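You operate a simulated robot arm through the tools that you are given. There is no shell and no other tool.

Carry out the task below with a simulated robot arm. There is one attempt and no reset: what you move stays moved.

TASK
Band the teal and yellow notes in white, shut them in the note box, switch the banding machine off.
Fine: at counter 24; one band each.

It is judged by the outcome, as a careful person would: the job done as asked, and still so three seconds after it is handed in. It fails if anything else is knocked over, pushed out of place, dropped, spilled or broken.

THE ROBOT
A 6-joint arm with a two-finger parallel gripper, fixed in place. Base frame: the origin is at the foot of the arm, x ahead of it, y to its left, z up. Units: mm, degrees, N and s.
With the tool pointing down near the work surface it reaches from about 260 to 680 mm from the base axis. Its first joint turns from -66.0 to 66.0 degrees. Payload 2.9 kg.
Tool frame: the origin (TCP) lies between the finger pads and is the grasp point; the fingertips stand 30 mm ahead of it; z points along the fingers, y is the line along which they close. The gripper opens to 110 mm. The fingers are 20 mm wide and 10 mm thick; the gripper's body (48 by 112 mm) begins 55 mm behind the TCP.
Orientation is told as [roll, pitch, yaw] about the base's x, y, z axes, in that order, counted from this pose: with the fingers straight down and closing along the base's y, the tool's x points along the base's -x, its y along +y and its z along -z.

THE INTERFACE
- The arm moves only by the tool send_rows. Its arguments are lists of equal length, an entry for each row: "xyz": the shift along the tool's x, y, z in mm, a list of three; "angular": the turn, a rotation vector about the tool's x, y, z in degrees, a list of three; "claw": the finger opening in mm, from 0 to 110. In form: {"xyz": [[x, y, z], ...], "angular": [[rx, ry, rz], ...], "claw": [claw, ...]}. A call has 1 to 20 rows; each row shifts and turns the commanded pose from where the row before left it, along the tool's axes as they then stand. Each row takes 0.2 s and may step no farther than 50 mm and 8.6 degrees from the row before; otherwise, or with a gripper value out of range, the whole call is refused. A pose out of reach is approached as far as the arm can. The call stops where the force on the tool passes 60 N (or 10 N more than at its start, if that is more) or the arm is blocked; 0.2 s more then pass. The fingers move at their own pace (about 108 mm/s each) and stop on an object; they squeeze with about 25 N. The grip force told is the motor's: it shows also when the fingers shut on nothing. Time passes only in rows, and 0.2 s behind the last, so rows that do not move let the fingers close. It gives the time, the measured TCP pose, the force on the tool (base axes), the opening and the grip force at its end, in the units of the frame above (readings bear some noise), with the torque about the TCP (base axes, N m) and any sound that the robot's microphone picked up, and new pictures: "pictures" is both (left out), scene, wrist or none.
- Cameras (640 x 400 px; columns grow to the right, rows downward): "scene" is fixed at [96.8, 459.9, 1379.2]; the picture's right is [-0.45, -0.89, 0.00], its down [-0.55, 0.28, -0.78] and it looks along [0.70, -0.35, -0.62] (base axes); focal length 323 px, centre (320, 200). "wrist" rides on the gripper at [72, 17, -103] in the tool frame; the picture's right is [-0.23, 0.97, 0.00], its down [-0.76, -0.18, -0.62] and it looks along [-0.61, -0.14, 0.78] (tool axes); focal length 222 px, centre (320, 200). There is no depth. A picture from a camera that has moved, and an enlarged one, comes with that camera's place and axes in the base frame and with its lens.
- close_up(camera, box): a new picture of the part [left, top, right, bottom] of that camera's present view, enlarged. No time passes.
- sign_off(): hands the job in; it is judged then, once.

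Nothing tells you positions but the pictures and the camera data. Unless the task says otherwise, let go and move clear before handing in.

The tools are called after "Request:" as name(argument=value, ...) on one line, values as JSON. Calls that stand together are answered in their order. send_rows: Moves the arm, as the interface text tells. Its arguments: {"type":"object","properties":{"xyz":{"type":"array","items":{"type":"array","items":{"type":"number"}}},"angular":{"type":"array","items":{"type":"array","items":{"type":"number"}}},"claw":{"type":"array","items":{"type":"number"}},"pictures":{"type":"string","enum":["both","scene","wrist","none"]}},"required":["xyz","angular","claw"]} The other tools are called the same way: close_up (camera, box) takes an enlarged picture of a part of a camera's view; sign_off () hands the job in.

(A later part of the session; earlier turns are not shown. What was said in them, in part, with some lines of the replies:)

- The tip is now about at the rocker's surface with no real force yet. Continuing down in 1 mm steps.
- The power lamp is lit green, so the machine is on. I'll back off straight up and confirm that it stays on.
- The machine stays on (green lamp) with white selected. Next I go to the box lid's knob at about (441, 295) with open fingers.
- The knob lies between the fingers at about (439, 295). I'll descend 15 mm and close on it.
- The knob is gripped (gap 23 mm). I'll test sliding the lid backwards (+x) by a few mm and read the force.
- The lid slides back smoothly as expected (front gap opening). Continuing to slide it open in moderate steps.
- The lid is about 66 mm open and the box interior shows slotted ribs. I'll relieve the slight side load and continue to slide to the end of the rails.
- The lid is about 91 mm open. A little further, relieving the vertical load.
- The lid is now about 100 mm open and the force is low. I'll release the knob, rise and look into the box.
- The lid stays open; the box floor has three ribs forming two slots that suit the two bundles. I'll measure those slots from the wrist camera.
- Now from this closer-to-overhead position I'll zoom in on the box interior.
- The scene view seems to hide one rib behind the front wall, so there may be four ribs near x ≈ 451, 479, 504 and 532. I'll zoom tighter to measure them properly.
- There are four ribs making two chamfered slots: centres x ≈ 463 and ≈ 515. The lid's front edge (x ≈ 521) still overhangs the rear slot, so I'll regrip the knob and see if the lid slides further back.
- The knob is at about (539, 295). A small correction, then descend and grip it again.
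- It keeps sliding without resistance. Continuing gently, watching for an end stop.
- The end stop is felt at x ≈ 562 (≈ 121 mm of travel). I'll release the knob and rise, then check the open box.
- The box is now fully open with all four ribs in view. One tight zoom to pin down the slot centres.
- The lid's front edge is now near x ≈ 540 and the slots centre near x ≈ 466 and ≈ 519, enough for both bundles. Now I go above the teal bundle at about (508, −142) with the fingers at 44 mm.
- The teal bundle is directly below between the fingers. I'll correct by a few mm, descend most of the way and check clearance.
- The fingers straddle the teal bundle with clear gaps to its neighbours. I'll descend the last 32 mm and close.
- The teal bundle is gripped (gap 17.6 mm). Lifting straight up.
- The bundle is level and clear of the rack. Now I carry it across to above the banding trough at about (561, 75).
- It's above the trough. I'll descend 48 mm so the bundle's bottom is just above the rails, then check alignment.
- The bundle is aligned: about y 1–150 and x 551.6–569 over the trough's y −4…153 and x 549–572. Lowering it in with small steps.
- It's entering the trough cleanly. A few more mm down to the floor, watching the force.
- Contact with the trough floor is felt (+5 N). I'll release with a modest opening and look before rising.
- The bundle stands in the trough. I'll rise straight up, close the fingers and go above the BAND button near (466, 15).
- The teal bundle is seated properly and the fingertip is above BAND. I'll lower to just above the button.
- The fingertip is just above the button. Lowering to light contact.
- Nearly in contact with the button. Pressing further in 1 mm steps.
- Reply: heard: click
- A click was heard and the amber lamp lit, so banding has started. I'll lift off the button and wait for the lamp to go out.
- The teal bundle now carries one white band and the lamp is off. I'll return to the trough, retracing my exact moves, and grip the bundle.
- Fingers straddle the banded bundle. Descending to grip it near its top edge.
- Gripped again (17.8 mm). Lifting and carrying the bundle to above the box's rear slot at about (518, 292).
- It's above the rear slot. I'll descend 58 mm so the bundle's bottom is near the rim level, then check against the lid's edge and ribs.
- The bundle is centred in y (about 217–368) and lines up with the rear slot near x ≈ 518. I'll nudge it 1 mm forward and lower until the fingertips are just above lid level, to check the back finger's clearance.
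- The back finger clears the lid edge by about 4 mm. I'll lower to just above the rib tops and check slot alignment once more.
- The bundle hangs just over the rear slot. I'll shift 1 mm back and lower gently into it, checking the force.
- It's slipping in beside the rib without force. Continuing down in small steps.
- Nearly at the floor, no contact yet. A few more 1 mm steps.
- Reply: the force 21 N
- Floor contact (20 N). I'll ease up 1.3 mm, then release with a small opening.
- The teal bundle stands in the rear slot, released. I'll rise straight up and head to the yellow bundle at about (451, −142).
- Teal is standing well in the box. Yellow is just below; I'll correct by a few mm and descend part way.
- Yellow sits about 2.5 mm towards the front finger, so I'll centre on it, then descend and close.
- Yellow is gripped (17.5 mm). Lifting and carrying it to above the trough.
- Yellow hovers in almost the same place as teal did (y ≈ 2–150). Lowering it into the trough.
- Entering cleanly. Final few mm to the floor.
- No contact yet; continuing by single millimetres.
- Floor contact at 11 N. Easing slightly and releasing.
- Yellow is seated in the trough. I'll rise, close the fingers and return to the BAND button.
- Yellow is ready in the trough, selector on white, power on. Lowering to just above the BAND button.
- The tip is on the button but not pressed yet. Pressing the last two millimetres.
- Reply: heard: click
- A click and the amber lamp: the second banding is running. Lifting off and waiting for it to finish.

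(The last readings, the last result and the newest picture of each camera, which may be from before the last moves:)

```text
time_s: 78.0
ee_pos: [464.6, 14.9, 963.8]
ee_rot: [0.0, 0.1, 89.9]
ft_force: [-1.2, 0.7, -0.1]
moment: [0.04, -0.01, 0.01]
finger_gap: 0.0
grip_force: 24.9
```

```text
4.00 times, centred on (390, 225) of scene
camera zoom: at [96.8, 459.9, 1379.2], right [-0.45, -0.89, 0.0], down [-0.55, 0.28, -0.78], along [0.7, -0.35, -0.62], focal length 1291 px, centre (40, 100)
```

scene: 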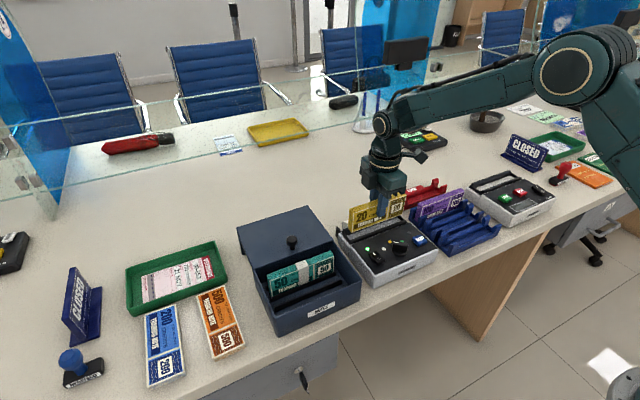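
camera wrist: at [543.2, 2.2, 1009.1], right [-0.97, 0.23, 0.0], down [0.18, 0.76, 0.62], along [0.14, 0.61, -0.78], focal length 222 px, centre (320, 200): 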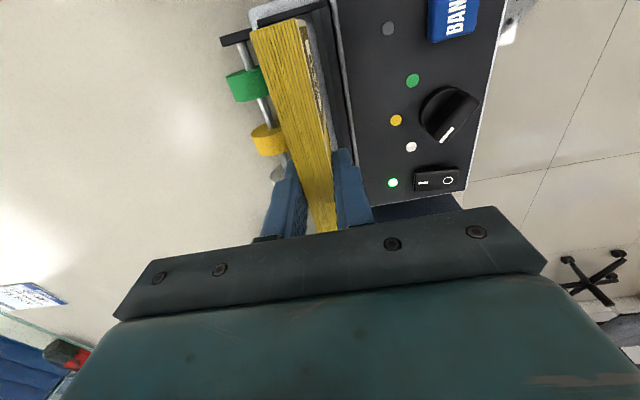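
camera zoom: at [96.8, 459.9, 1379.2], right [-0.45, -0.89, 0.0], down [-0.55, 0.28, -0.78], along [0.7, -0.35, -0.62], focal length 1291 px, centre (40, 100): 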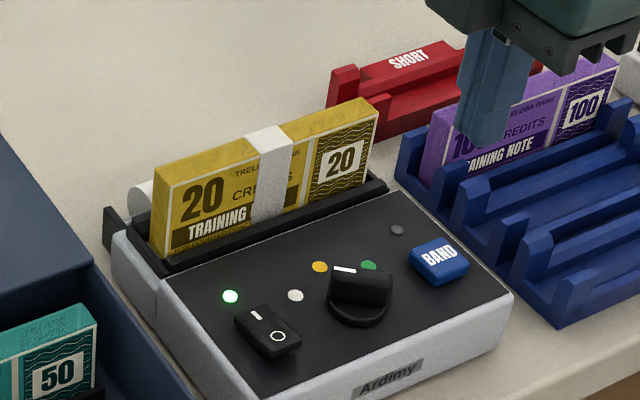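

Yellow now has one white band too. Returning to the trough to pick it up.

Request:
send_rows(xyz=[[-20.6, -31.7, 0], [-20.6, -31.7, 0], [-20.6, -31.6, 0], [0, 0, 38], [0, 0, 0]], angular=[[0, 0, 0], [0, 0, 0], [0, 0, 0], [0, 0, 0], [0, 0, 0]], claw=[20, 40, 40, 40, 40], pictures="none")

Request:
close_up(camera="wrist", box=[180, 0, 460, 240])

Request:
close_up(camera="scene", box=[335, 165, 435, 255])

```text
time_s: 79.2
ee_pos: [560.1, 75.4, 925.7]
ee_rot: [0.1, -0.1, 90.0]
ft_force: [0.2, -0.1, -0.4]
moment: [0.01, -0.03, 0.01]
finger_gap: 40.0
grip_force: 0.0
```

```text
1.67 times, centred on (320, 120) of wrist
camera zoom: at [542.4, 2.9, 1030.9], right [-0.97, 0.23, 0.0], down [0.18, 0.76, 0.62], along [0.14, 0.61, -0.78], focal length 370 px, centre (320, 333)
```

zoom: 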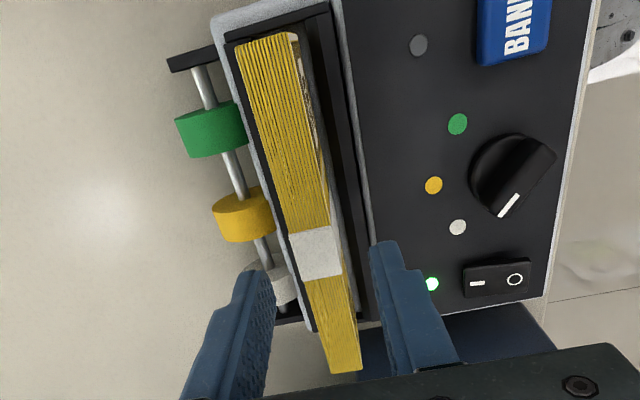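

```text
4.44 times, centred on (385, 210) of scene
camera zoom: at [96.8, 459.9, 1379.2], right [-0.45, -0.89, 0.0], down [-0.55, 0.28, -0.78], along [0.7, -0.35, -0.62], focal length 1435 px, centre (31, 156)
```

zoom: 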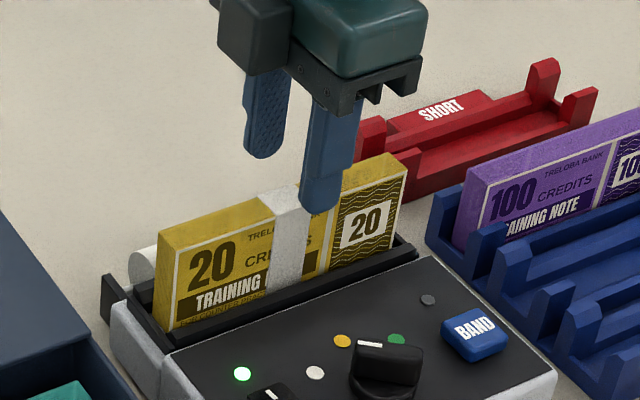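

Fingers straddle the banded yellow bundle. Descending and gripping near its top.

Request:
send_rows(xyz=[[0, -1, 16], [0, 0, 16], [0, 0, 12.5], [0, 0, 0], [0, 0, 0], [0, 0, 0], [0, 0, 0]], angular=[[0, 0, 0], [0, 0, 0], [0, 0, 0], [0, 0, 0], [0, 0, 0], [0, 0, 0], [0, 0, 0]], claw=[40, 40, 40, 40, 25, 10, 10], pictures="none")

Request:
close_up(camera="scene", box=[335, 165, 435, 255])

```text
time_s: 80.8
ee_pos: [562.8, 75.4, 880.5]
ee_rot: [0.0, 0.1, 90.0]
ft_force: [-0.1, 0.8, -0.7]
moment: [0.03, 0.02, -0.01]
finger_gap: 17.5
grip_force: 25.0
```

```text
4.44 times, centred on (385, 210) of scene
camera zoom: at [96.8, 459.9, 1379.2], right [-0.45, -0.89, 0.0], down [-0.55, 0.28, -0.78], along [0.7, -0.35, -0.62], focal length 1435 px, centre (31, 156)
```

zoom: 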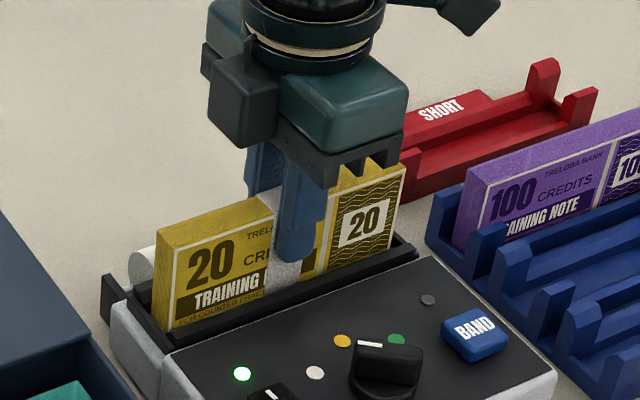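

Gripped. Lifting and carrying it to above the front slot of the box, about (464, 291.5).

Request:
send_rows(xyz=[[0, 0, -8], [0, 0, -16], [0, 0, -25], [0, 0, -25], [0, 0, -26], [-30.9, 13.9, 0], [-30.9, 13.9, 0], [-30.9, 13.9, 0], [-30.9, 13.9, 0], [-30.9, 13.9, 0], [-30.9, 13.9, 0], [-30.9, 13.9, 0], [0, 0, 0], [0, 0, 20], [0, 0, 20], [0, 0, 18], [0, 0, 0], [0, 0, 0]], angular=[[0, 0, 0], [0, 0, 0], [0, 0, 0], [0, 0, 0], [0, 0, 0], [0, 0, 0], [0, 0, 0], [0, 0, 0], [0, 0, 0], [0, 0, 0], [0, 0, 0], [0, 0, 0], [0, 0, 0], [0, 0, 0], [0, 0, 0], [0, 0, 0], [0, 0, 0], [0, 0, 0]], claw=[10, 10, 10, 10, 10, 10, 10, 10, 10, 10, 10, 10, 10, 10, 10, 10, 10, 10])

Request:
close_up(camera="scene", box=[240, 210, 370, 330])

Request:
close_up(camera="wrist", box=[200, 0, 420, 240])

```text
time_s: 84.6
ee_pos: [465.7, 290.7, 921.5]
ee_rot: [0.0, 0.1, 89.9]
ft_force: [-0.3, 0.2, -1.4]
moment: [0.0, 0.01, 0.0]
finger_gap: 17.6
grip_force: 25.1
camera wrist: at [447.8, 218.4, 1026.4], right [-0.97, 0.23, 0.0], down [0.18, 0.76, 0.62], along [0.14, 0.61, -0.78], focal length 222 px, centre (320, 200)
```

scene: 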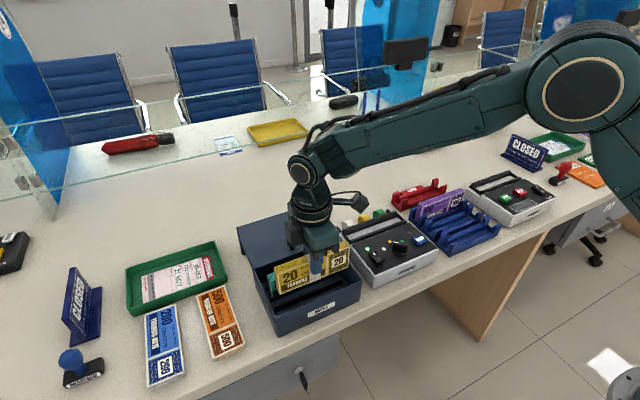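
wrist: 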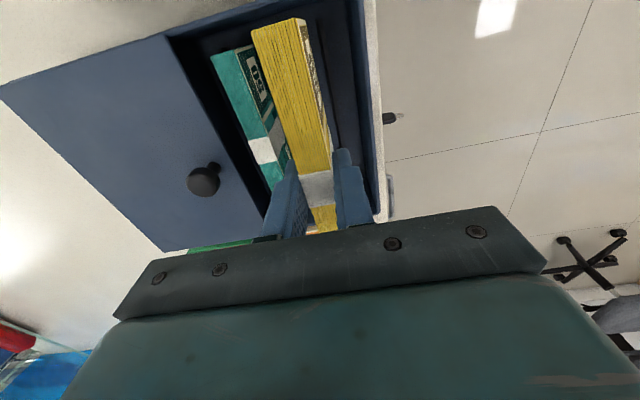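

```text
3.33 times, centred on (305, 270) of scene
camera zoom: at [96.8, 459.9, 1379.2], right [-0.45, -0.89, 0.0], down [-0.55, 0.28, -0.78], along [0.7, -0.35, -0.62], focal length 1076 px, centre (370, -33)
```

zoom: 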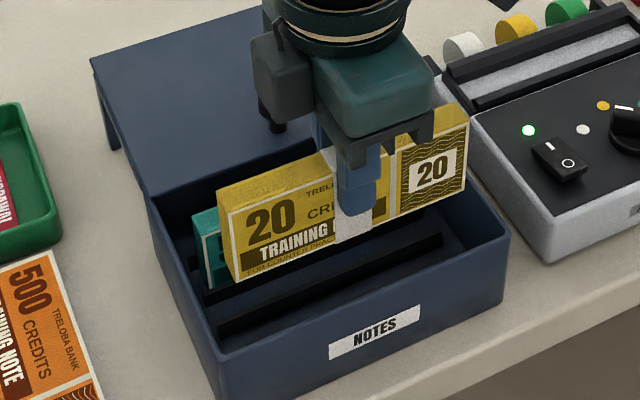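

```text
1.67 times, centred on (310, 120) of wrist
camera zoom: at [447.8, 218.4, 1026.4], right [-0.97, 0.23, 0.0], down [0.18, 0.76, 0.62], along [0.14, 0.61, -0.78], focal length 370 px, centre (337, 333)
```

zoom: 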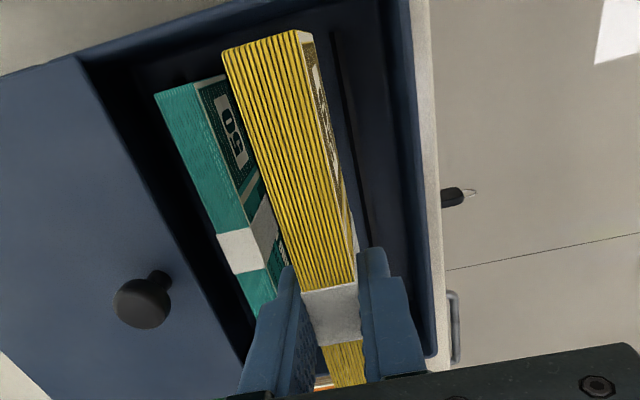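

Yellow is above the front slot with good clearance from teal and the walls. Lowering to just above the rib tops.

Request:
send_rows(xyz=[[0, 0, 12], [0, 0, 12], [0, 0, 12], [0, 0, 12], [0, 0, 0]], angular=[[0, 0, 0], [0, 0, 0], [0, 0, 0], [0, 0, 0], [0, 0, 0]], claw=[10, 10, 10, 10, 10], pictures="none")

Request:
close_up(camera="scene", box=[250, 250, 320, 320])

Request:
close_up(camera="scene", box=[310, 235, 365, 295])

Request:
close_up(camera="wrist", box=[220, 0, 400, 240])

```text
time_s: 85.8
ee_pos: [465.4, 293.2, 875.2]
ee_rot: [0.1, 0.0, 90.0]
ft_force: [0.2, -0.2, -0.2]
moment: [0.02, 0.01, 0.01]
finger_gap: 17.6
grip_force: 25.4
```

```text
5.71 times, centred on (285, 285) of scene
camera zoom: at [96.8, 459.9, 1379.2], right [-0.45, -0.89, 0.0], down [-0.55, 0.28, -0.78], along [0.7, -0.35, -0.62], focal length 1845 px, centre (520, -286)
```

zoom: 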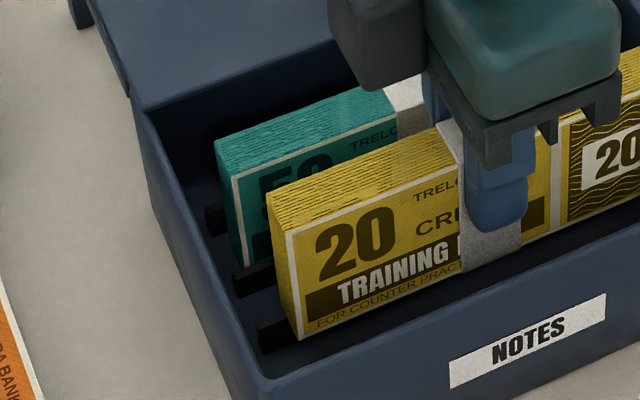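

```text
6.67 times, centred on (338, 265) of scene
camera zoom: at [96.8, 459.9, 1379.2], right [-0.45, -0.89, 0.0], down [-0.55, 0.28, -0.78], along [0.7, -0.35, -0.62], focal length 2152 px, centre (203, -233)
```

zoom: 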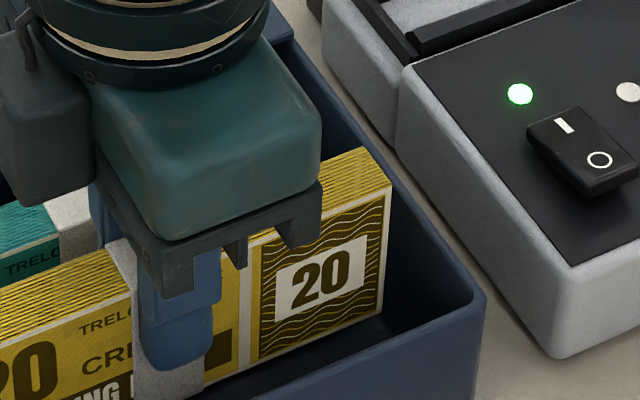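

```text
1.67 times, centred on (310, 120) of wrist
camera zoom: at [447.4, 219.4, 979.4], right [-0.97, 0.23, 0.0], down [0.18, 0.76, 0.62], along [0.14, 0.61, -0.78], focal length 370 px, centre (337, 333)
```

zoom: 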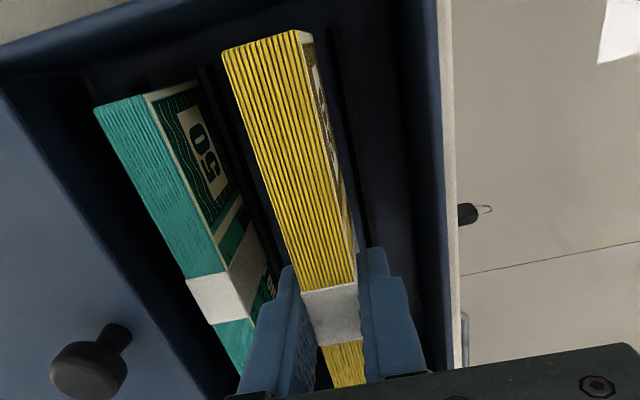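

Yellow's bottom lines up with the front slot. Lowering it in with small steps.

Request:
send_rows(xyz=[[0, 0, 5], [0, 0, 5], [0, 0, 4], [0, 0, 3], [0, 0, 2]], angular=[[0, 0, 0], [0, 0, 0], [0, 0, 0], [0, 0, 0], [0, 0, 0]], claw=[10, 10, 10, 10, 10], pictures="none")

Request:
close_up(camera="scene", box=[250, 250, 320, 320])

Request:
close_up(camera="wrist", box=[220, 0, 400, 240])

```text
time_s: 87.0
ee_pos: [466.4, 293.2, 857.4]
ee_rot: [0.0, 0.0, 90.0]
ft_force: [0.1, 0.8, -1.0]
moment: [-0.04, 0.01, 0.02]
finger_gap: 17.6
grip_force: 25.1
```

```text
5.71 times, centred on (285, 285) of scene
camera zoom: at [96.8, 459.9, 1379.2], right [-0.45, -0.89, 0.0], down [-0.55, 0.28, -0.78], along [0.7, -0.35, -0.62], focal length 1845 px, centre (520, -286)
```

zoom: 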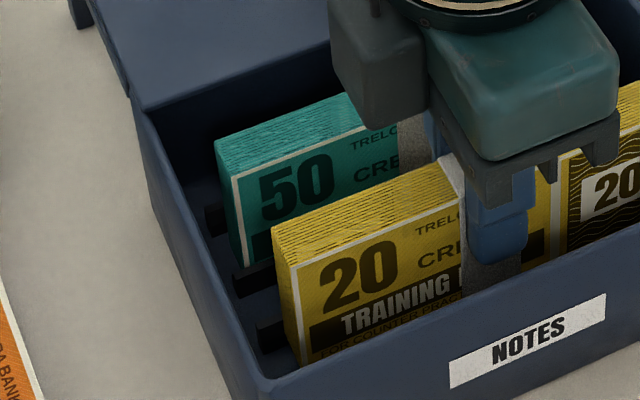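

```text
1.67 times, centred on (310, 120) of wrist
camera zoom: at [447.5, 219.3, 960.7], right [-0.97, 0.23, 0.0], down [0.18, 0.76, 0.62], along [0.14, 0.61, -0.78], focal length 370 px, centre (337, 333)
```

zoom: 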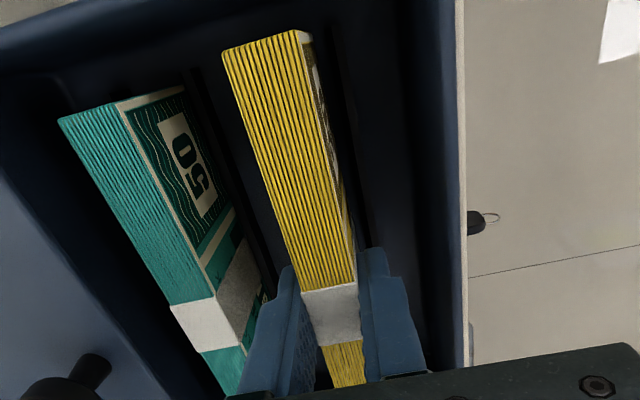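

It's in the slot region with no contact force. Continuing down.

Request:
send_rows(xyz=[[0, 0, 3], [0, 0, 3], [0, 0, 2], [0, 0, 1.5]], angular=[[0, 0, 0], [0, 0, 0], [0, 0, 0], [0, 0, 0]], claw=[10, 10, 10, 10], pictures="none")

Request:
send_rows(xyz=[[0, 0, 1], [0, 0, 1]], angular=[[0, 0, 0], [0, 0, 0]], claw=[10, 10], pictures="none")

```text
time_s: 88.0
ee_pos: [465.4, 291.1, 847.2]
ee_rot: [0.1, 0.0, 90.1]
ft_force: [0.0, -0.3, -0.9]
moment: [0.02, -0.01, -0.03]
finger_gap: 17.5
grip_force: 25.3
```

```text
time_s: 88.6
ee_pos: [465.6, 291.7, 844.5]
ee_rot: [0.0, 0.0, 90.0]
ft_force: [0.3, 0.2, 3.2]
moment: [-0.26, -0.01, 0.0]
finger_gap: 17.6
grip_force: 25.3
```

Contact at about 844.5. One tiny step, then release.

Request:
send_rows(xyz=[[0, 0, 0.5], [0, 0, 0], [0, 0, 0], [0, 0, 0]], angular=[[0, 0, 0], [0, 0, 0], [0, 0, 0], [0, 0, 0]], claw=[10, 20, 28, 28], pictures="none")

Request:
close_up(camera="scene", box=[240, 220, 370, 330])

Request:
close_up(camera="wrist", box=[220, 0, 400, 240])

```text
time_s: 89.6
ee_pos: [464.4, 291.1, 844.2]
ee_rot: [-0.1, 0.0, 89.9]
ft_force: [0.3, -0.5, -0.2]
moment: [0.07, 0.0, 0.01]
finger_gap: 28.3
grip_force: 0.0
```

```text
3.64 times, centred on (305, 275) of scene
camera zoom: at [96.8, 459.9, 1379.2], right [-0.45, -0.89, 0.0], down [-0.55, 0.28, -0.78], along [0.7, -0.35, -0.62], focal length 1174 px, centre (374, -73)
```

zoom: 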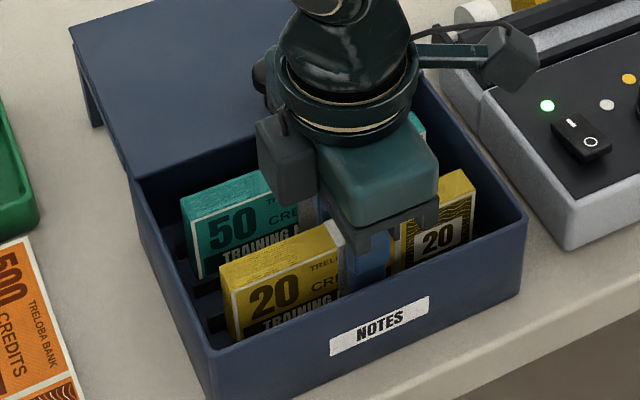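

```text
1.67 times, centred on (310, 120) of wrist
camera zoom: at [447.0, 218.5, 949.1], right [-0.97, 0.23, 0.0], down [0.18, 0.76, 0.62], along [0.14, 0.61, -0.78], focal length 370 px, centre (337, 333)
```

zoom: 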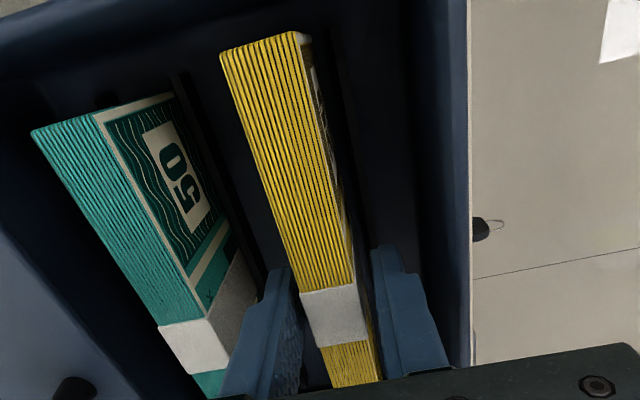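

Both bundles stand in their slots. Rising straight up and inspecting before shutting the lid.

Request:
send_rows(xyz=[[0, 0, -10], [0, 0, -30], [0, 0, -40], [0, 0, -30], [0, 0, 0]], angular=[[0, 0, 0], [0, 0, 0], [0, 0, 0], [0, 0, 0], [0, 0, 0]], claw=[28, 28, 28, 28, 40])

Request:
close_up(camera="scene", box=[235, 200, 365, 330])

Request:
close_up(camera="wrist", box=[160, 0, 440, 240])

```text
time_s: 90.8
ee_pos: [465.2, 290.2, 955.3]
ee_rot: [0.0, 0.0, 90.0]
ft_force: [-0.5, -0.3, 0.6]
moment: [0.03, -0.01, 0.0]
finger_gap: 39.9
grip_force: 0.0
camera wrist: at [446.5, 217.9, 1059.3], right [-0.97, 0.23, 0.0], down [0.18, 0.76, 0.62], along [0.14, 0.61, -0.78], focal length 222 px, centre (320, 200)
```

scene: 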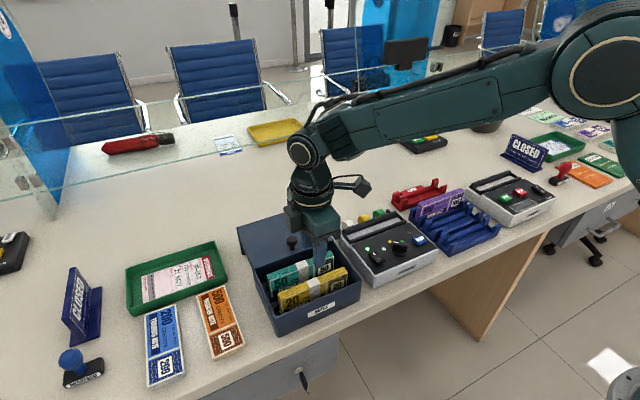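
wrist: 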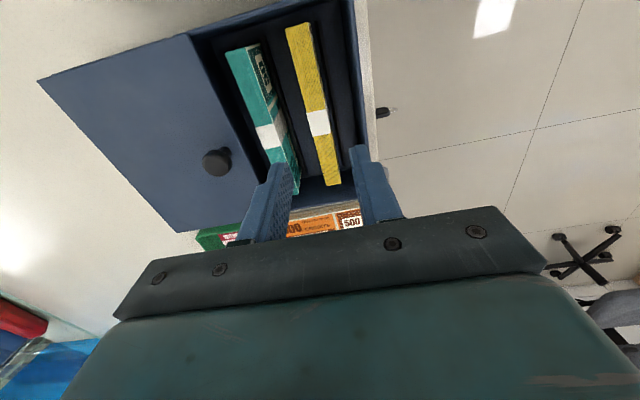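

```text
3.08 times, centred on (300, 265) of scene
camera zoom: at [96.8, 459.9, 1379.2], right [-0.45, -0.89, 0.0], down [-0.55, 0.28, -0.78], along [0.7, -0.35, -0.62], focal length 993 px, centre (382, 0)
```

zoom: 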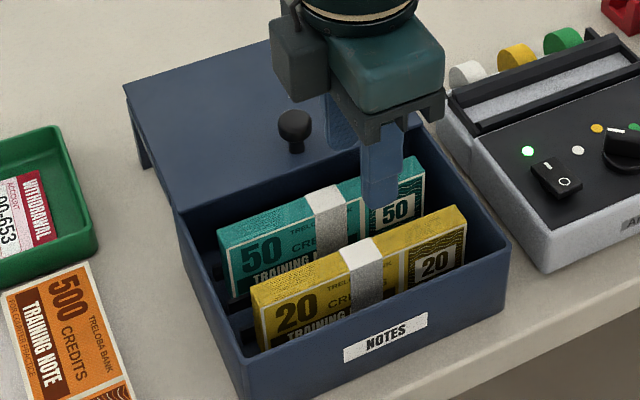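

```text
1.67 times, centred on (300, 120) of wrist
camera zoom: at [446.5, 217.9, 1059.3], right [-0.97, 0.23, 0.0], down [0.18, 0.76, 0.62], along [0.14, 0.61, -0.78], focal length 370 px, centre (353, 333)
```

zoom: 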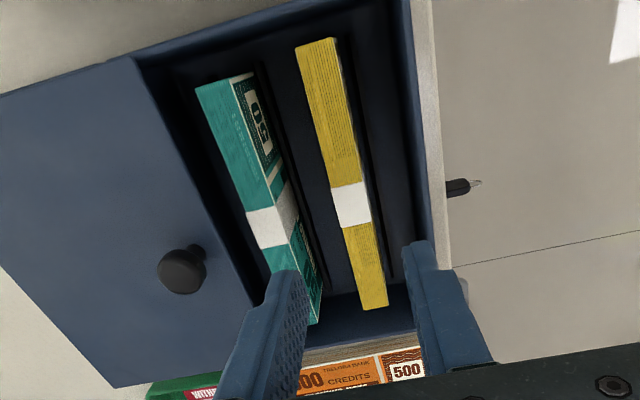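

Both banded bundles sit below the rim. Now I go to the lid knob near (561, 294) to slide it shut.

Request:
send_rows(xyz=[[-1.2, -32, 0], [-1.2, -32, 0], [-1.2, -32, 0], [0, 0, 35], [0, 0, 0]], angular=[[0, 0, 0], [0, 0, 0], [0, 0, 0], [0, 0, 0], [0, 0, 0]], claw=[60, 60, 60, 60, 60])

Request:
close_up(camera="wrist", box=[200, 50, 440, 250])

Request:
close_up(camera="scene", box=[235, 190, 365, 320])

```text
time_s: 92.0
ee_pos: [561.6, 294.2, 921.2]
ee_rot: [0.0, 0.1, 90.0]
ft_force: [-1.0, -1.2, -0.4]
moment: [0.01, 0.02, -0.02]
finger_gap: 59.9
grip_force: 0.1
camera wrist: at [543.9, 221.9, 1025.8], right [-0.97, 0.23, 0.0], down [0.18, 0.76, 0.62], along [0.14, 0.61, -0.78], focal length 222 px, centre (320, 200)
```

scene: 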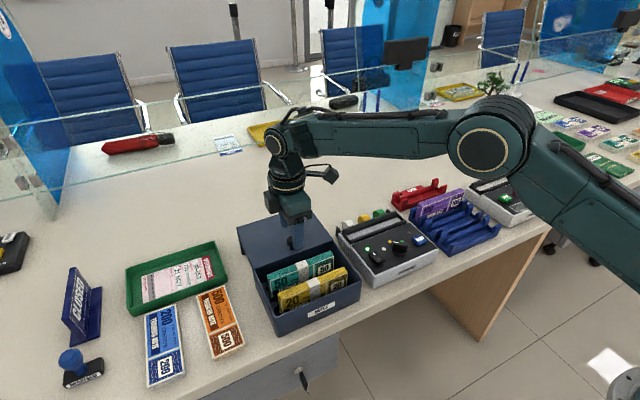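
wrist: 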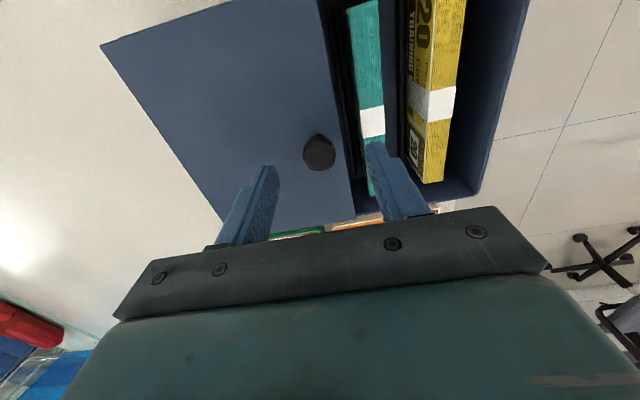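

```text
2.00 times, centred on (320, 150) of wrist
camera zoom: at [543.9, 221.9, 1025.8], right [-0.97, 0.23, 0.0], down [0.18, 0.76, 0.62], along [0.14, 0.61, -0.78], focal length 444 px, centre (320, 300)
```

zoom: 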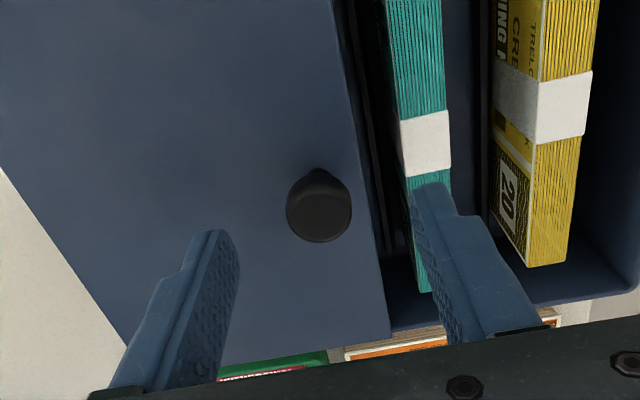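

```text
3.08 times, centred on (300, 255) of scene
camera zoom: at [96.8, 459.9, 1379.2], right [-0.45, -0.89, 0.0], down [-0.55, 0.28, -0.78], along [0.7, -0.35, -0.62], focal length 993 px, centre (382, 31)
```

zoom: 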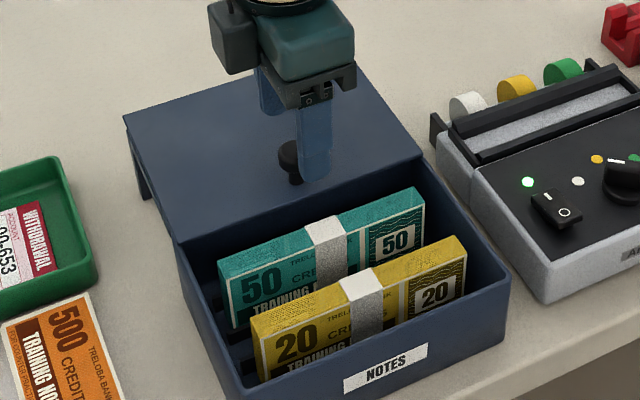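

The knob is centred between the fingers. Descending and gripping it.

Request:
send_rows(xyz=[[0.5, 0, 15], [0, 0, 14], [0, 0, 0], [0, 0, 0], [0, 0, 0], [0, 0, 0]], angular=[[0, 0, 0], [0, 0, 0], [0, 0, 0], [0, 0, 0], [0, 0, 0], [0, 0, 0]], claw=[50, 50, 50, 36, 15, 15], pictures="none")

Request:
send_rows(xyz=[[0, 3, 0], [0, 6, 0], [0, 6, 0]], angular=[[0, 0, 0], [0, 0, 0], [0, 0, 0]], claw=[15, 15, 15], pictures="none")

Request:
close_up(camera="scene", box=[235, 190, 365, 320])

```text
time_s: 93.4
ee_pos: [562.2, 294.3, 891.1]
ee_rot: [0.0, 0.0, 90.0]
ft_force: [-0.2, -0.2, -1.6]
moment: [0.03, 0.0, 0.0]
finger_gap: 23.1
grip_force: 44.6
```

```text
time_s: 94.2
ee_pos: [546.8, 294.6, 891.0]
ee_rot: [0.0, 0.0, 89.9]
ft_force: [-0.6, -5.7, -1.1]
moment: [-0.16, 0.04, 0.07]
finger_gap: 23.1
grip_force: 44.8
```

```text
3.08 times, centred on (300, 255) of scene
camera zoom: at [96.8, 459.8, 1379.2], right [-0.45, -0.89, 0.0], down [-0.55, 0.28, -0.78], along [0.7, -0.35, -0.62], focal length 993 px, centre (382, 31)
```

zoom: 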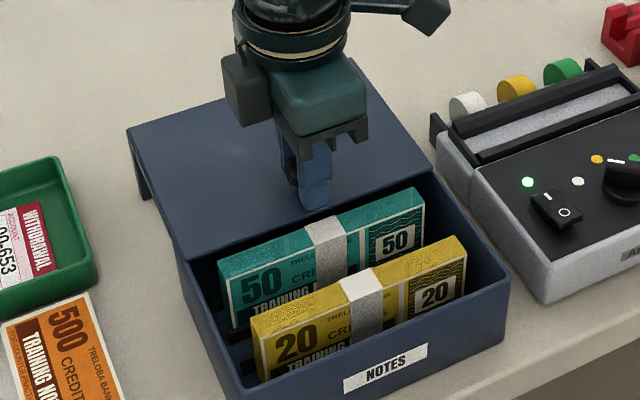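

The lid follows. Continuing forward carefully over teal, watching for any force along x.

Request:
send_rows(xyz=[[0, 7, 0], [0, 7, 0], [0, 7, 0]], angular=[[0, 0, 0], [0, 0, 0], [0, 0, 0]], claw=[15, 15, 15], pictures="none")

Request:
close_up(camera="scene", box=[235, 200, 365, 330])

```text
time_s: 95.0
ee_pos: [524.7, 294.3, 890.3]
ee_rot: [0.0, -0.1, 89.8]
ft_force: [0.5, -8.0, 2.0]
moment: [-0.17, -0.01, -0.06]
finger_gap: 23.2
grip_force: 45.1
```

```text
3.08 times, centred on (300, 265) of scene
camera zoom: at [96.7, 459.7, 1379.3], right [-0.45, -0.89, 0.0], down [-0.55, 0.28, -0.78], along [0.7, -0.35, -0.62], focal length 993 px, centre (382, 0)
```

zoom: 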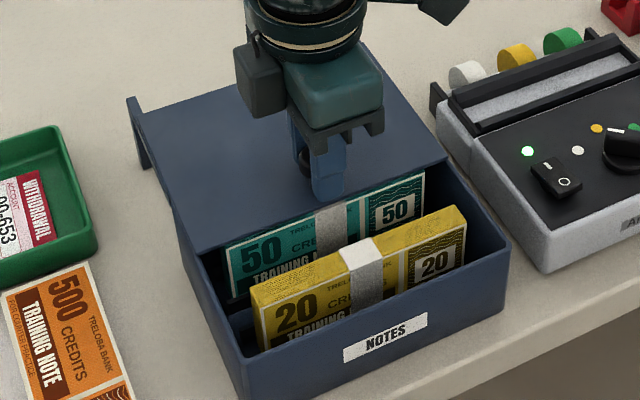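

The lid passed over teal freely. Relieving a small side load and continuing.

Request:
send_rows(xyz=[[0.8, 8, 0], [0, 10, 0], [0, 10, 0], [0, 10, 0]], angular=[[0, 0, 0], [0, 0, 0], [0, 0, 0], [0, 0, 0]], claw=[15, 15, 15, 15], pictures="none")

Request:
close_up(camera="scene", box=[235, 200, 365, 330])

```text
time_s: 96.0
ee_pos: [486.0, 295.5, 890.7]
ee_rot: [0.0, 0.1, 90.0]
ft_force: [1.0, -5.0, 2.5]
moment: [0.3, -0.06, -0.01]
finger_gap: 23.1
grip_force: 44.8
```

```text
3.08 times, centred on (300, 265) of scene
camera zoom: at [96.8, 459.8, 1379.2], right [-0.45, -0.89, 0.0], down [-0.55, 0.28, -0.78], along [0.7, -0.35, -0.62], focal length 993 px, centre (382, 0)
```

zoom: 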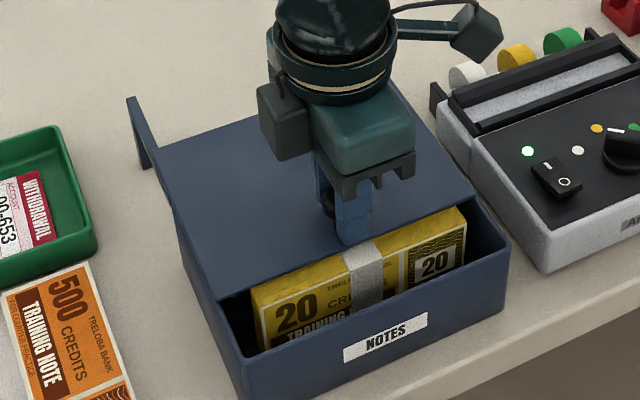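

Lid is about 76 mm along. Continuing over yellow.

Request:
send_rows(xyz=[[0.4, 8, 0], [0, 9, 0], [0, 9, 0], [0, 7, 0]], angular=[[0, 0, 0], [0, 0, 0], [0, 0, 0], [0, 0, 0]], claw=[15, 15, 15, 15], pictures="none")

Request:
close_up(camera="scene", box=[235, 210, 365, 340])

```text
time_s: 97.0
ee_pos: [452.8, 294.8, 891.1]
ee_rot: [-0.1, -0.2, 90.0]
ft_force: [0.5, 3.2, 2.3]
moment: [-0.09, -0.02, -0.1]
finger_gap: 23.1
grip_force: 45.1
```

```text
3.08 times, centred on (300, 275) of scene
camera zoom: at [96.7, 460.0, 1379.2], right [-0.45, -0.89, 0.0], down [-0.55, 0.28, -0.78], along [0.7, -0.35, -0.62], focal length 993 px, centre (382, -31)
```

zoom: 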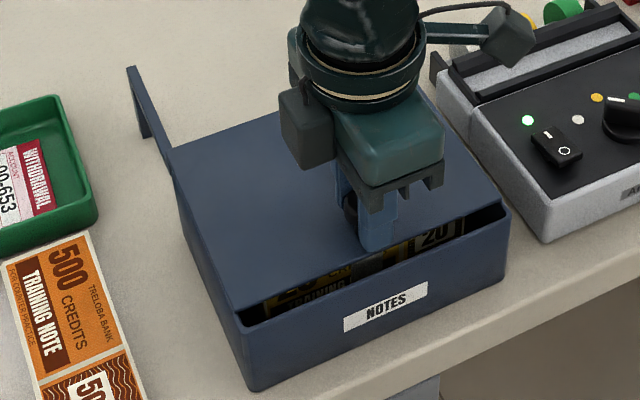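

About 12 mm remain. Closing the last stretch in small steps until the stop is felt.

Request:
send_rows(xyz=[[0, 4, 0], [0, 4, 0], [0, 2.5, 0]], angular=[[0, 0, 0], [0, 0, 0], [0, 0, 0]], claw=[15, 15, 15], pictures="none")

Request:
send_rows(xyz=[[0, 1.2, 0], [0, 1.2, 0]], angular=[[0, 0, 0], [0, 0, 0]], claw=[15, 15], pictures="none")

Request:
close_up(camera="scene", box=[235, 210, 365, 340])

```text
time_s: 97.8
ee_pos: [443.7, 294.4, 891.5]
ee_rot: [-0.1, -0.1, 90.1]
ft_force: [0.1, 9.6, 9.1]
moment: [-0.11, 0.07, 0.02]
finger_gap: 23.0
grip_force: 44.9
```

```text
time_s: 98.4
ee_pos: [440.4, 293.7, 890.8]
ee_rot: [-0.1, -0.1, 90.1]
ft_force: [0.4, 12.2, 10.6]
moment: [0.37, -0.01, 0.05]
finger_gap: 23.2
grip_force: 45.4
```

```text
3.08 times, centred on (300, 275) of scene
camera zoom: at [96.6, 460.1, 1379.1], right [-0.45, -0.89, 0.0], down [-0.55, 0.28, -0.78], along [0.7, -0.35, -0.62], focal length 993 px, centre (382, -31)
```

zoom: 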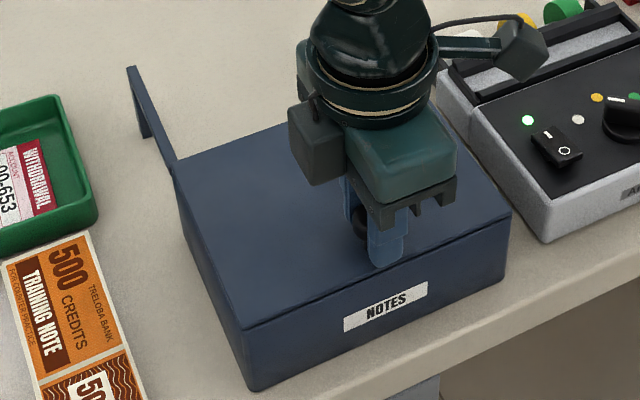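

The lid looks shut. I'll relieve the side load and push the last fraction to feel the stop.

Request:
send_rows(xyz=[[-1, 0, -0.8], [0, 1, 0], [0, 0.7, 0]], angular=[[0, 0, 0], [0, 0, 0], [0, 0, 0]], claw=[15, 15, 15], pictures="none")

Request:
close_up(camera="scene", box=[245, 270, 365, 340])

```text
time_s: 99.2
ee_pos: [439.4, 294.6, 890.7]
ee_rot: [0.0, 0.0, 89.8]
ft_force: [6.4, 9.6, -1.1]
moment: [0.36, -0.13, 0.12]
finger_gap: 23.0
grip_force: 45.3
```

```text
5.33 times, centred on (305, 305) of scene
camera zoom: at [97.0, 460.1, 1379.1], right [-0.45, -0.89, 0.0], down [-0.56, 0.28, -0.78], along [0.7, -0.35, -0.62], focal length 1722 px, centre (400, -360)
```

zoom: 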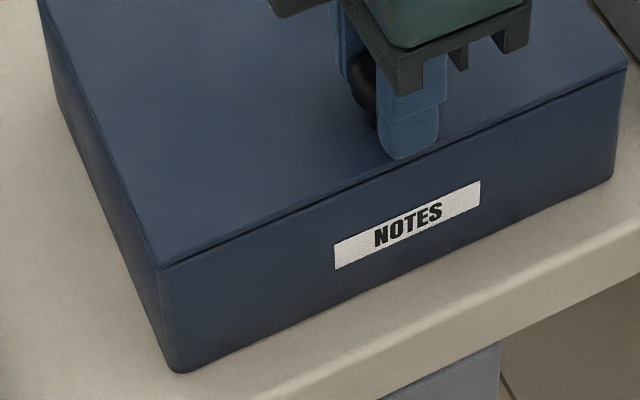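

The stop is felt (+6 N in x) and the lid is fully shut. Releasing the knob and rising.

Request:
send_rows(xyz=[[0, 0, 0], [0, 0, 0], [0, 0, -30], [0, 0, -45], [0, 0, -20], [0, 0, 0]], angular=[[0, 0, 0], [0, 0, 0], [0, 0, 0], [0, 0, 0], [0, 0, 0], [0, 0, 0]], claw=[50, 50, 50, 50, 50, 20])

Request:
close_up(camera="scene", box=[235, 200, 365, 340])

```text
time_s: 100.6
ee_pos: [439.0, 295.2, 985.5]
ee_rot: [0.1, 0.0, 90.0]
ft_force: [1.1, -0.8, -0.4]
moment: [0.02, -0.02, -0.01]
finger_gap: 19.8
grip_force: 0.0
camera wrist: at [421.8, 221.7, 1090.3], right [-0.97, 0.23, 0.0], down [0.18, 0.76, 0.62], along [0.14, 0.61, -0.78], focal length 222 px, centre (320, 200)
```

scene: 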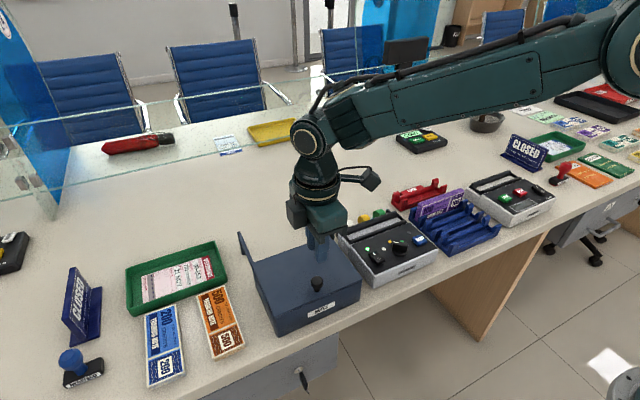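
wrist: 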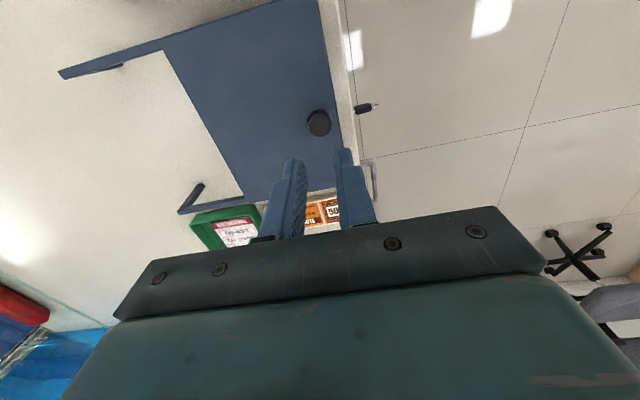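

```text
2.86 times, centred on (300, 270) of scene
camera zoom: at [96.8, 459.9, 1379.2], right [-0.45, -0.89, 0.0], down [-0.55, 0.28, -0.78], along [0.7, -0.35, -0.62], focal length 922 px, centre (377, 0)
```

zoom: 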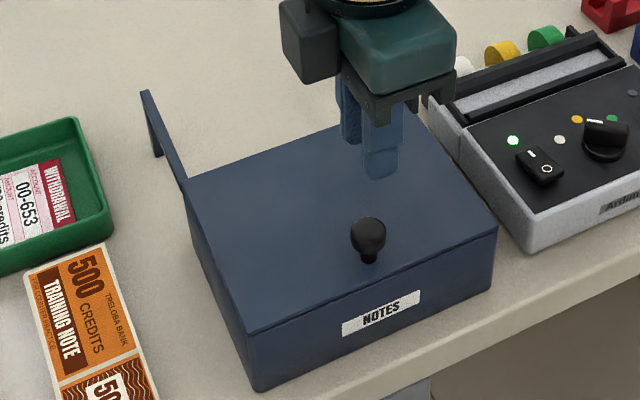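

The box is shut with nothing displaced. Now to the rocker's O end at about (451, 135) to switch the machine off.

Request:
send_rows(xyz=[[40, -3, 2], [40, -3, 2], [40, -3, 2], [40, -3, 2], [0, 0, 40], [0, 0, 40], [0, 0, 0]], angular=[[0, 0, 0], [0, 0, 0], [0, 0, 0], [0, 0, 0], [0, 0, 0], [0, 0, 0], [0, 0, 0]], claw=[0, 0, 0, 0, 0, 0, 0], pictures="none")

Request:
close_up(camera="scene", box=[345, 210, 425, 280])

Request:
close_up(camera="wrist", box=[250, 60, 410, 200])

```text
time_s: 102.2
ee_pos: [451.1, 134.3, 897.6]
ee_rot: [0.0, 0.1, 90.1]
ft_force: [0.2, 0.2, -0.4]
moment: [-0.02, -0.01, -0.03]
finger_gap: 0.1
grip_force: 25.1
```

```text
5.71 times, centred on (385, 245) of scene
camera zoom: at [96.8, 459.9, 1379.2], right [-0.45, -0.89, 0.0], down [-0.55, 0.28, -0.78], along [0.7, -0.35, -0.62], focal length 1845 px, centre (-51, -57)
```

zoom: 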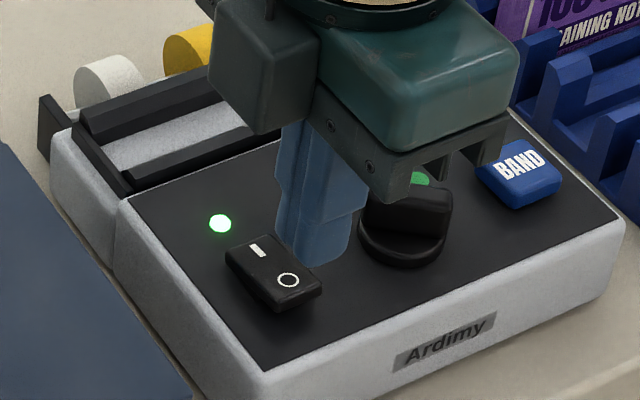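

```text
2.86 times, centred on (330, 130) of wrist
camera zoom: at [433.1, 61.6, 1002.1], right [-0.97, 0.23, 0.0], down [0.18, 0.76, 0.62], along [0.14, 0.61, -0.78], focal length 635 px, centre (291, 400)
```

zoom: 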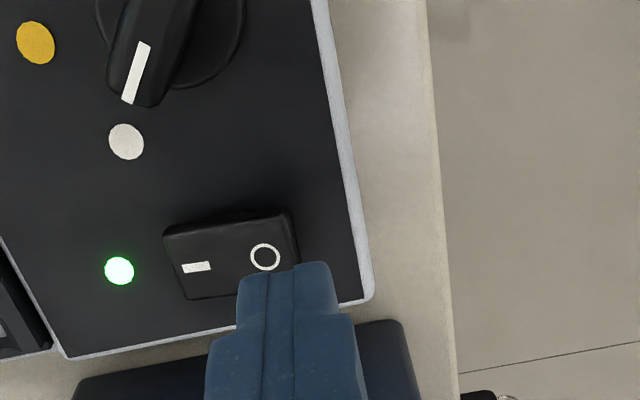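

The fingertip is over the O end. Lowering and pressing in small steps.

Request:
send_rows(xyz=[[0, 0, 12], [0, 0, 5], [0, 0, 2], [0, 0, 1]], angular=[[0, 0, 0], [0, 0, 0], [0, 0, 0], [0, 0, 0]], claw=[0, 0, 0, 0], pictures="none")

Request:
send_rows(xyz=[[0, 0, 1], [0, 0, 1], [0, 0, 1]], angular=[[0, 0, 0], [0, 0, 0], [0, 0, 0]], claw=[0, 0, 0], pictures="none")

Request:
close_up(camera="scene", box=[345, 210, 425, 280])

```text
time_s: 103.2
ee_pos: [450.6, 133.6, 877.8]
ee_rot: [0.0, 0.0, 89.9]
ft_force: [0.4, 0.5, 0.4]
moment: [-0.04, 0.02, -0.04]
finger_gap: 0.2
grip_force: 24.8
```

```text
time_s: 104.0
ee_pos: [450.8, 135.2, 875.1]
ee_rot: [0.0, 0.0, 90.0]
ft_force: [0.0, -0.1, 0.2]
moment: [-0.01, 0.03, 0.0]
finger_gap: 0.0
grip_force: 24.5
```

```text
5.71 times, centred on (385, 245) of scene
camera zoom: at [96.8, 459.9, 1379.2], right [-0.45, -0.89, 0.0], down [-0.55, 0.28, -0.78], along [0.7, -0.35, -0.62], focal length 1845 px, centre (-51, -57)
```

zoom: 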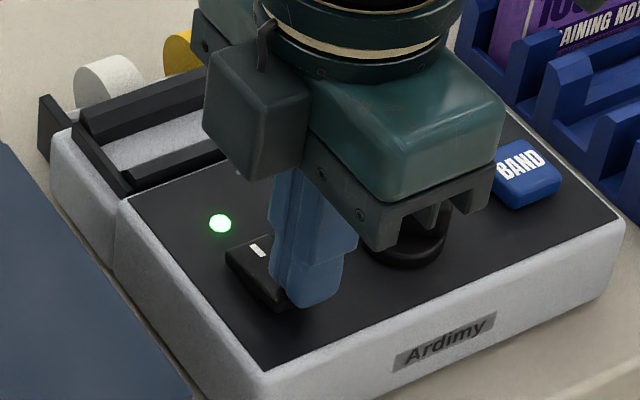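

Almost in contact. Pressing further in 1 mm steps.

Request:
send_rows(xyz=[[0, 0, 1], [0, 0, 1], [0, 0, 1], [0, 0, 1]], angular=[[0, 0, 0], [0, 0, 0], [0, 0, 0], [0, 0, 0]], claw=[0, 0, 0, 0], pictures="none")

Request:
close_up(camera="scene", box=[345, 210, 425, 280])

```text
time_s: 105.0
ee_pos: [451.8, 134.6, 870.6]
ee_rot: [0.0, 0.0, 90.0]
ft_force: [-0.6, 0.8, 0.6]
moment: [0.01, -0.01, -0.02]
finger_gap: 0.1
grip_force: 25.1
```

```text
5.71 times, centred on (385, 245) of scene
camera zoom: at [96.8, 459.9, 1379.2], right [-0.45, -0.89, 0.0], down [-0.55, 0.28, -0.78], along [0.7, -0.35, -0.62], focal length 1845 px, centre (-51, -57)
```

zoom: 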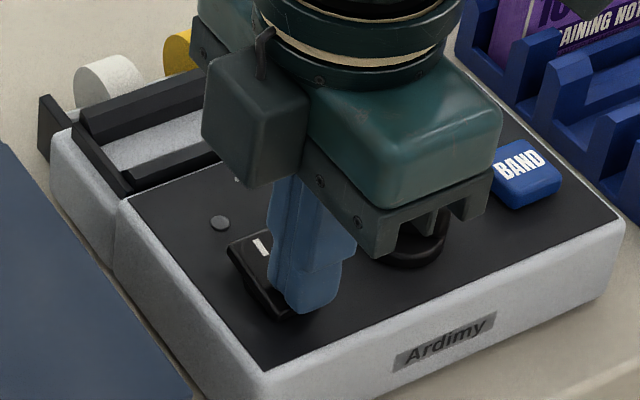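

The power lamp has gone dark: the machine is off. Lifting straight up and moving clear.

Request:
send_rows(xyz=[[0, 0, -15], [0, 0, -35], [0, 0, -45], [0, 0, -45], [30, 30, -20], [30, 30, 0], [0, 0, 0]], angular=[[0, 0, 0], [0, 0, 0], [0, 0, 0], [0, 0, 0], [0, 0, 0], [0, 0, 0], [0, 0, 0]], claw=[0, 0, 0, 0, 20, 40, 40])

Request:
close_up(camera="scene", box=[335, 180, 515, 280])

Request:
close_up(camera="scene", box=[220, 190, 380, 350])

```text
time_s: 106.6
ee_pos: [392.7, 75.4, 1032.5]
ee_rot: [0.0, 0.1, 90.1]
ft_force: [-0.4, 0.1, -0.8]
moment: [0.01, -0.03, 0.02]
finger_gap: 39.9
grip_force: 0.0
camera wrist: at [375.1, 3.4, 1135.9], right [-0.97, 0.23, 0.0], down [0.18, 0.76, 0.62], along [0.14, 0.61, -0.78], focal length 222 px, centre (320, 200)
```

scene: 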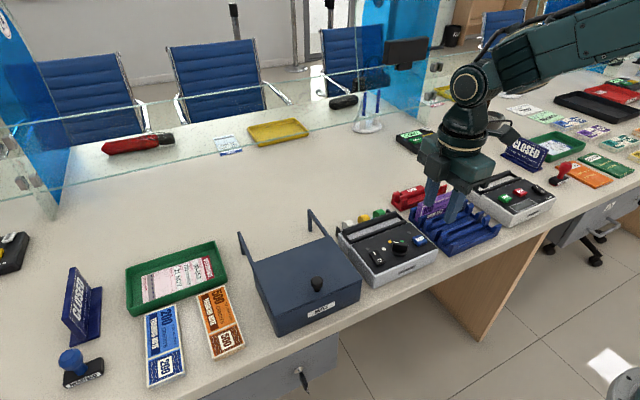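
wrist: 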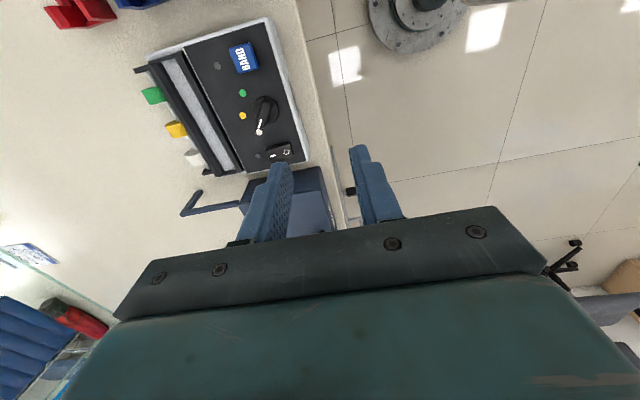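

```text
3.56 times, centred on (425, 230) of scene
camera zoom: at [96.8, 459.9, 1379.2], right [-0.45, -0.89, 0.0], down [-0.55, 0.28, -0.78], along [0.7, -0.35, -0.62], focal length 1148 px, centre (-53, 93)
```

zoom: 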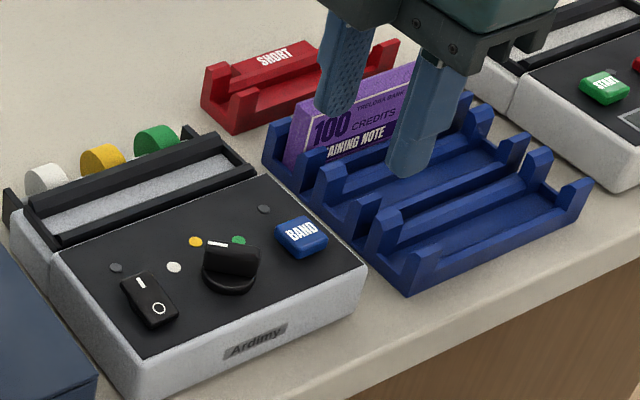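

```text
2.50 times, centred on (300, 270) of scene
camera zoom: at [96.8, 459.9, 1379.2], right [-0.45, -0.89, 0.0], down [-0.55, 0.28, -0.78], along [0.7, -0.35, -0.62], focal length 807 px, centre (370, 25)
```

zoom: 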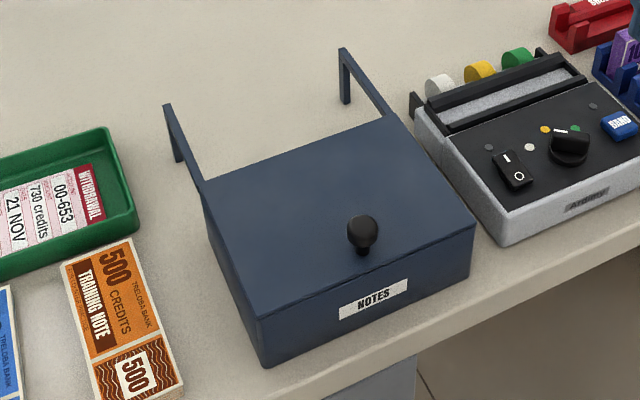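

The box is shut exactly where it stood at the start, both lamps are dark, the rack holds only purple, and nothing else has moved. One short wait to confirm the state is stable.

Request:
send_rows(xyz=[[0, 0, -20], [0, 0, 0], [0, 0, 0], [0, 0, 0], [0, 0, 0], [0, 0, 0], [0, 0, 0], [0, 0, 0], [0, 0, 0], [0, 0, 0]], angular=[[0, 0, 0], [0, 0, 0], [0, 0, 0], [0, 0, 0], [0, 0, 0], [0, 0, 0], [0, 0, 0], [0, 0, 0], [0, 0, 0], [0, 0, 0]], claw=[40, 40, 40, 40, 40, 40, 40, 40, 40, 40], pictures="scene")

Request:
close_up(camera="scene", box=[345, 205, 445, 285])

```text
time_s: 108.8
ee_pos: [392.7, 76.1, 1052.7]
ee_rot: [0.1, 0.0, 90.0]
ft_force: [-0.1, -0.4, -0.3]
moment: [-0.05, 0.01, -0.02]
finger_gap: 40.2
grip_force: 0.2
```

scene: 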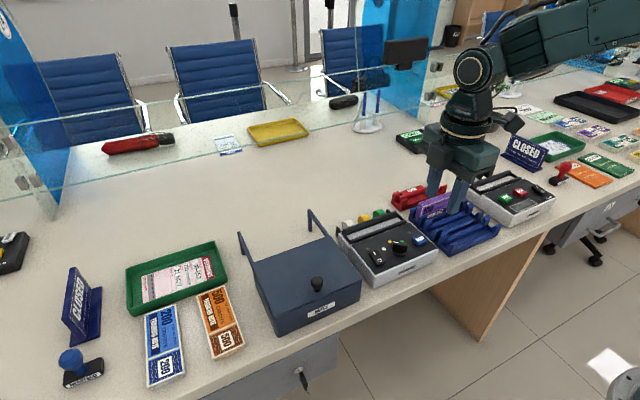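

```text
5.00 times, centred on (395, 245) of scene
camera zoom: at [96.8, 459.9, 1379.2], right [-0.45, -0.89, 0.0], down [-0.55, 0.28, -0.78], along [0.7, -0.35, -0.62], focal length 1614 px, centre (-55, -25)
```

zoom: 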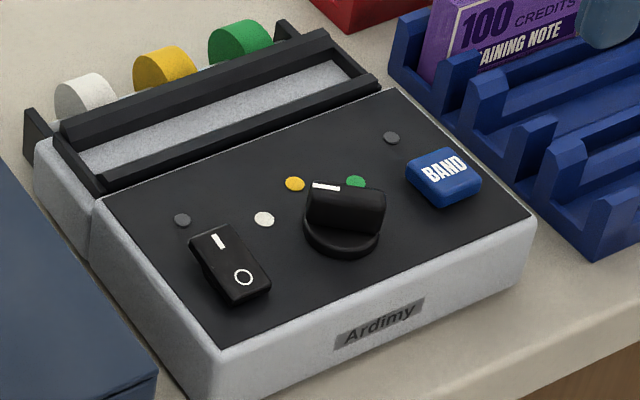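

The machine is off with the O end down, both bundles are banded once in white and shut in the counter‑24 note box, and the arm is clear. Handing in.

Request:
sign_off()

```text
The job is handed in.
```

The teal and yellow notes are each banded once in white and shut in the note box at counter 24, and the banding machine is switched off.

- **Banding:** The selector was already on white. The machine was off at the start, so I switched it on first. I pressed BAND once for each bundle and heard one click each time.
- **Note box:** I slid the lid open and stood the two bundles in separate slots inside. I then slid the lid shut until it met its stop.
- **Machine:** I pressed the O end of the switch, and both lamps were still dark about three seconds later.

In the last pictures nothing else looked moved: purple was still in the rack and the box was where it started. The arm had let go and was clear when I handed in.
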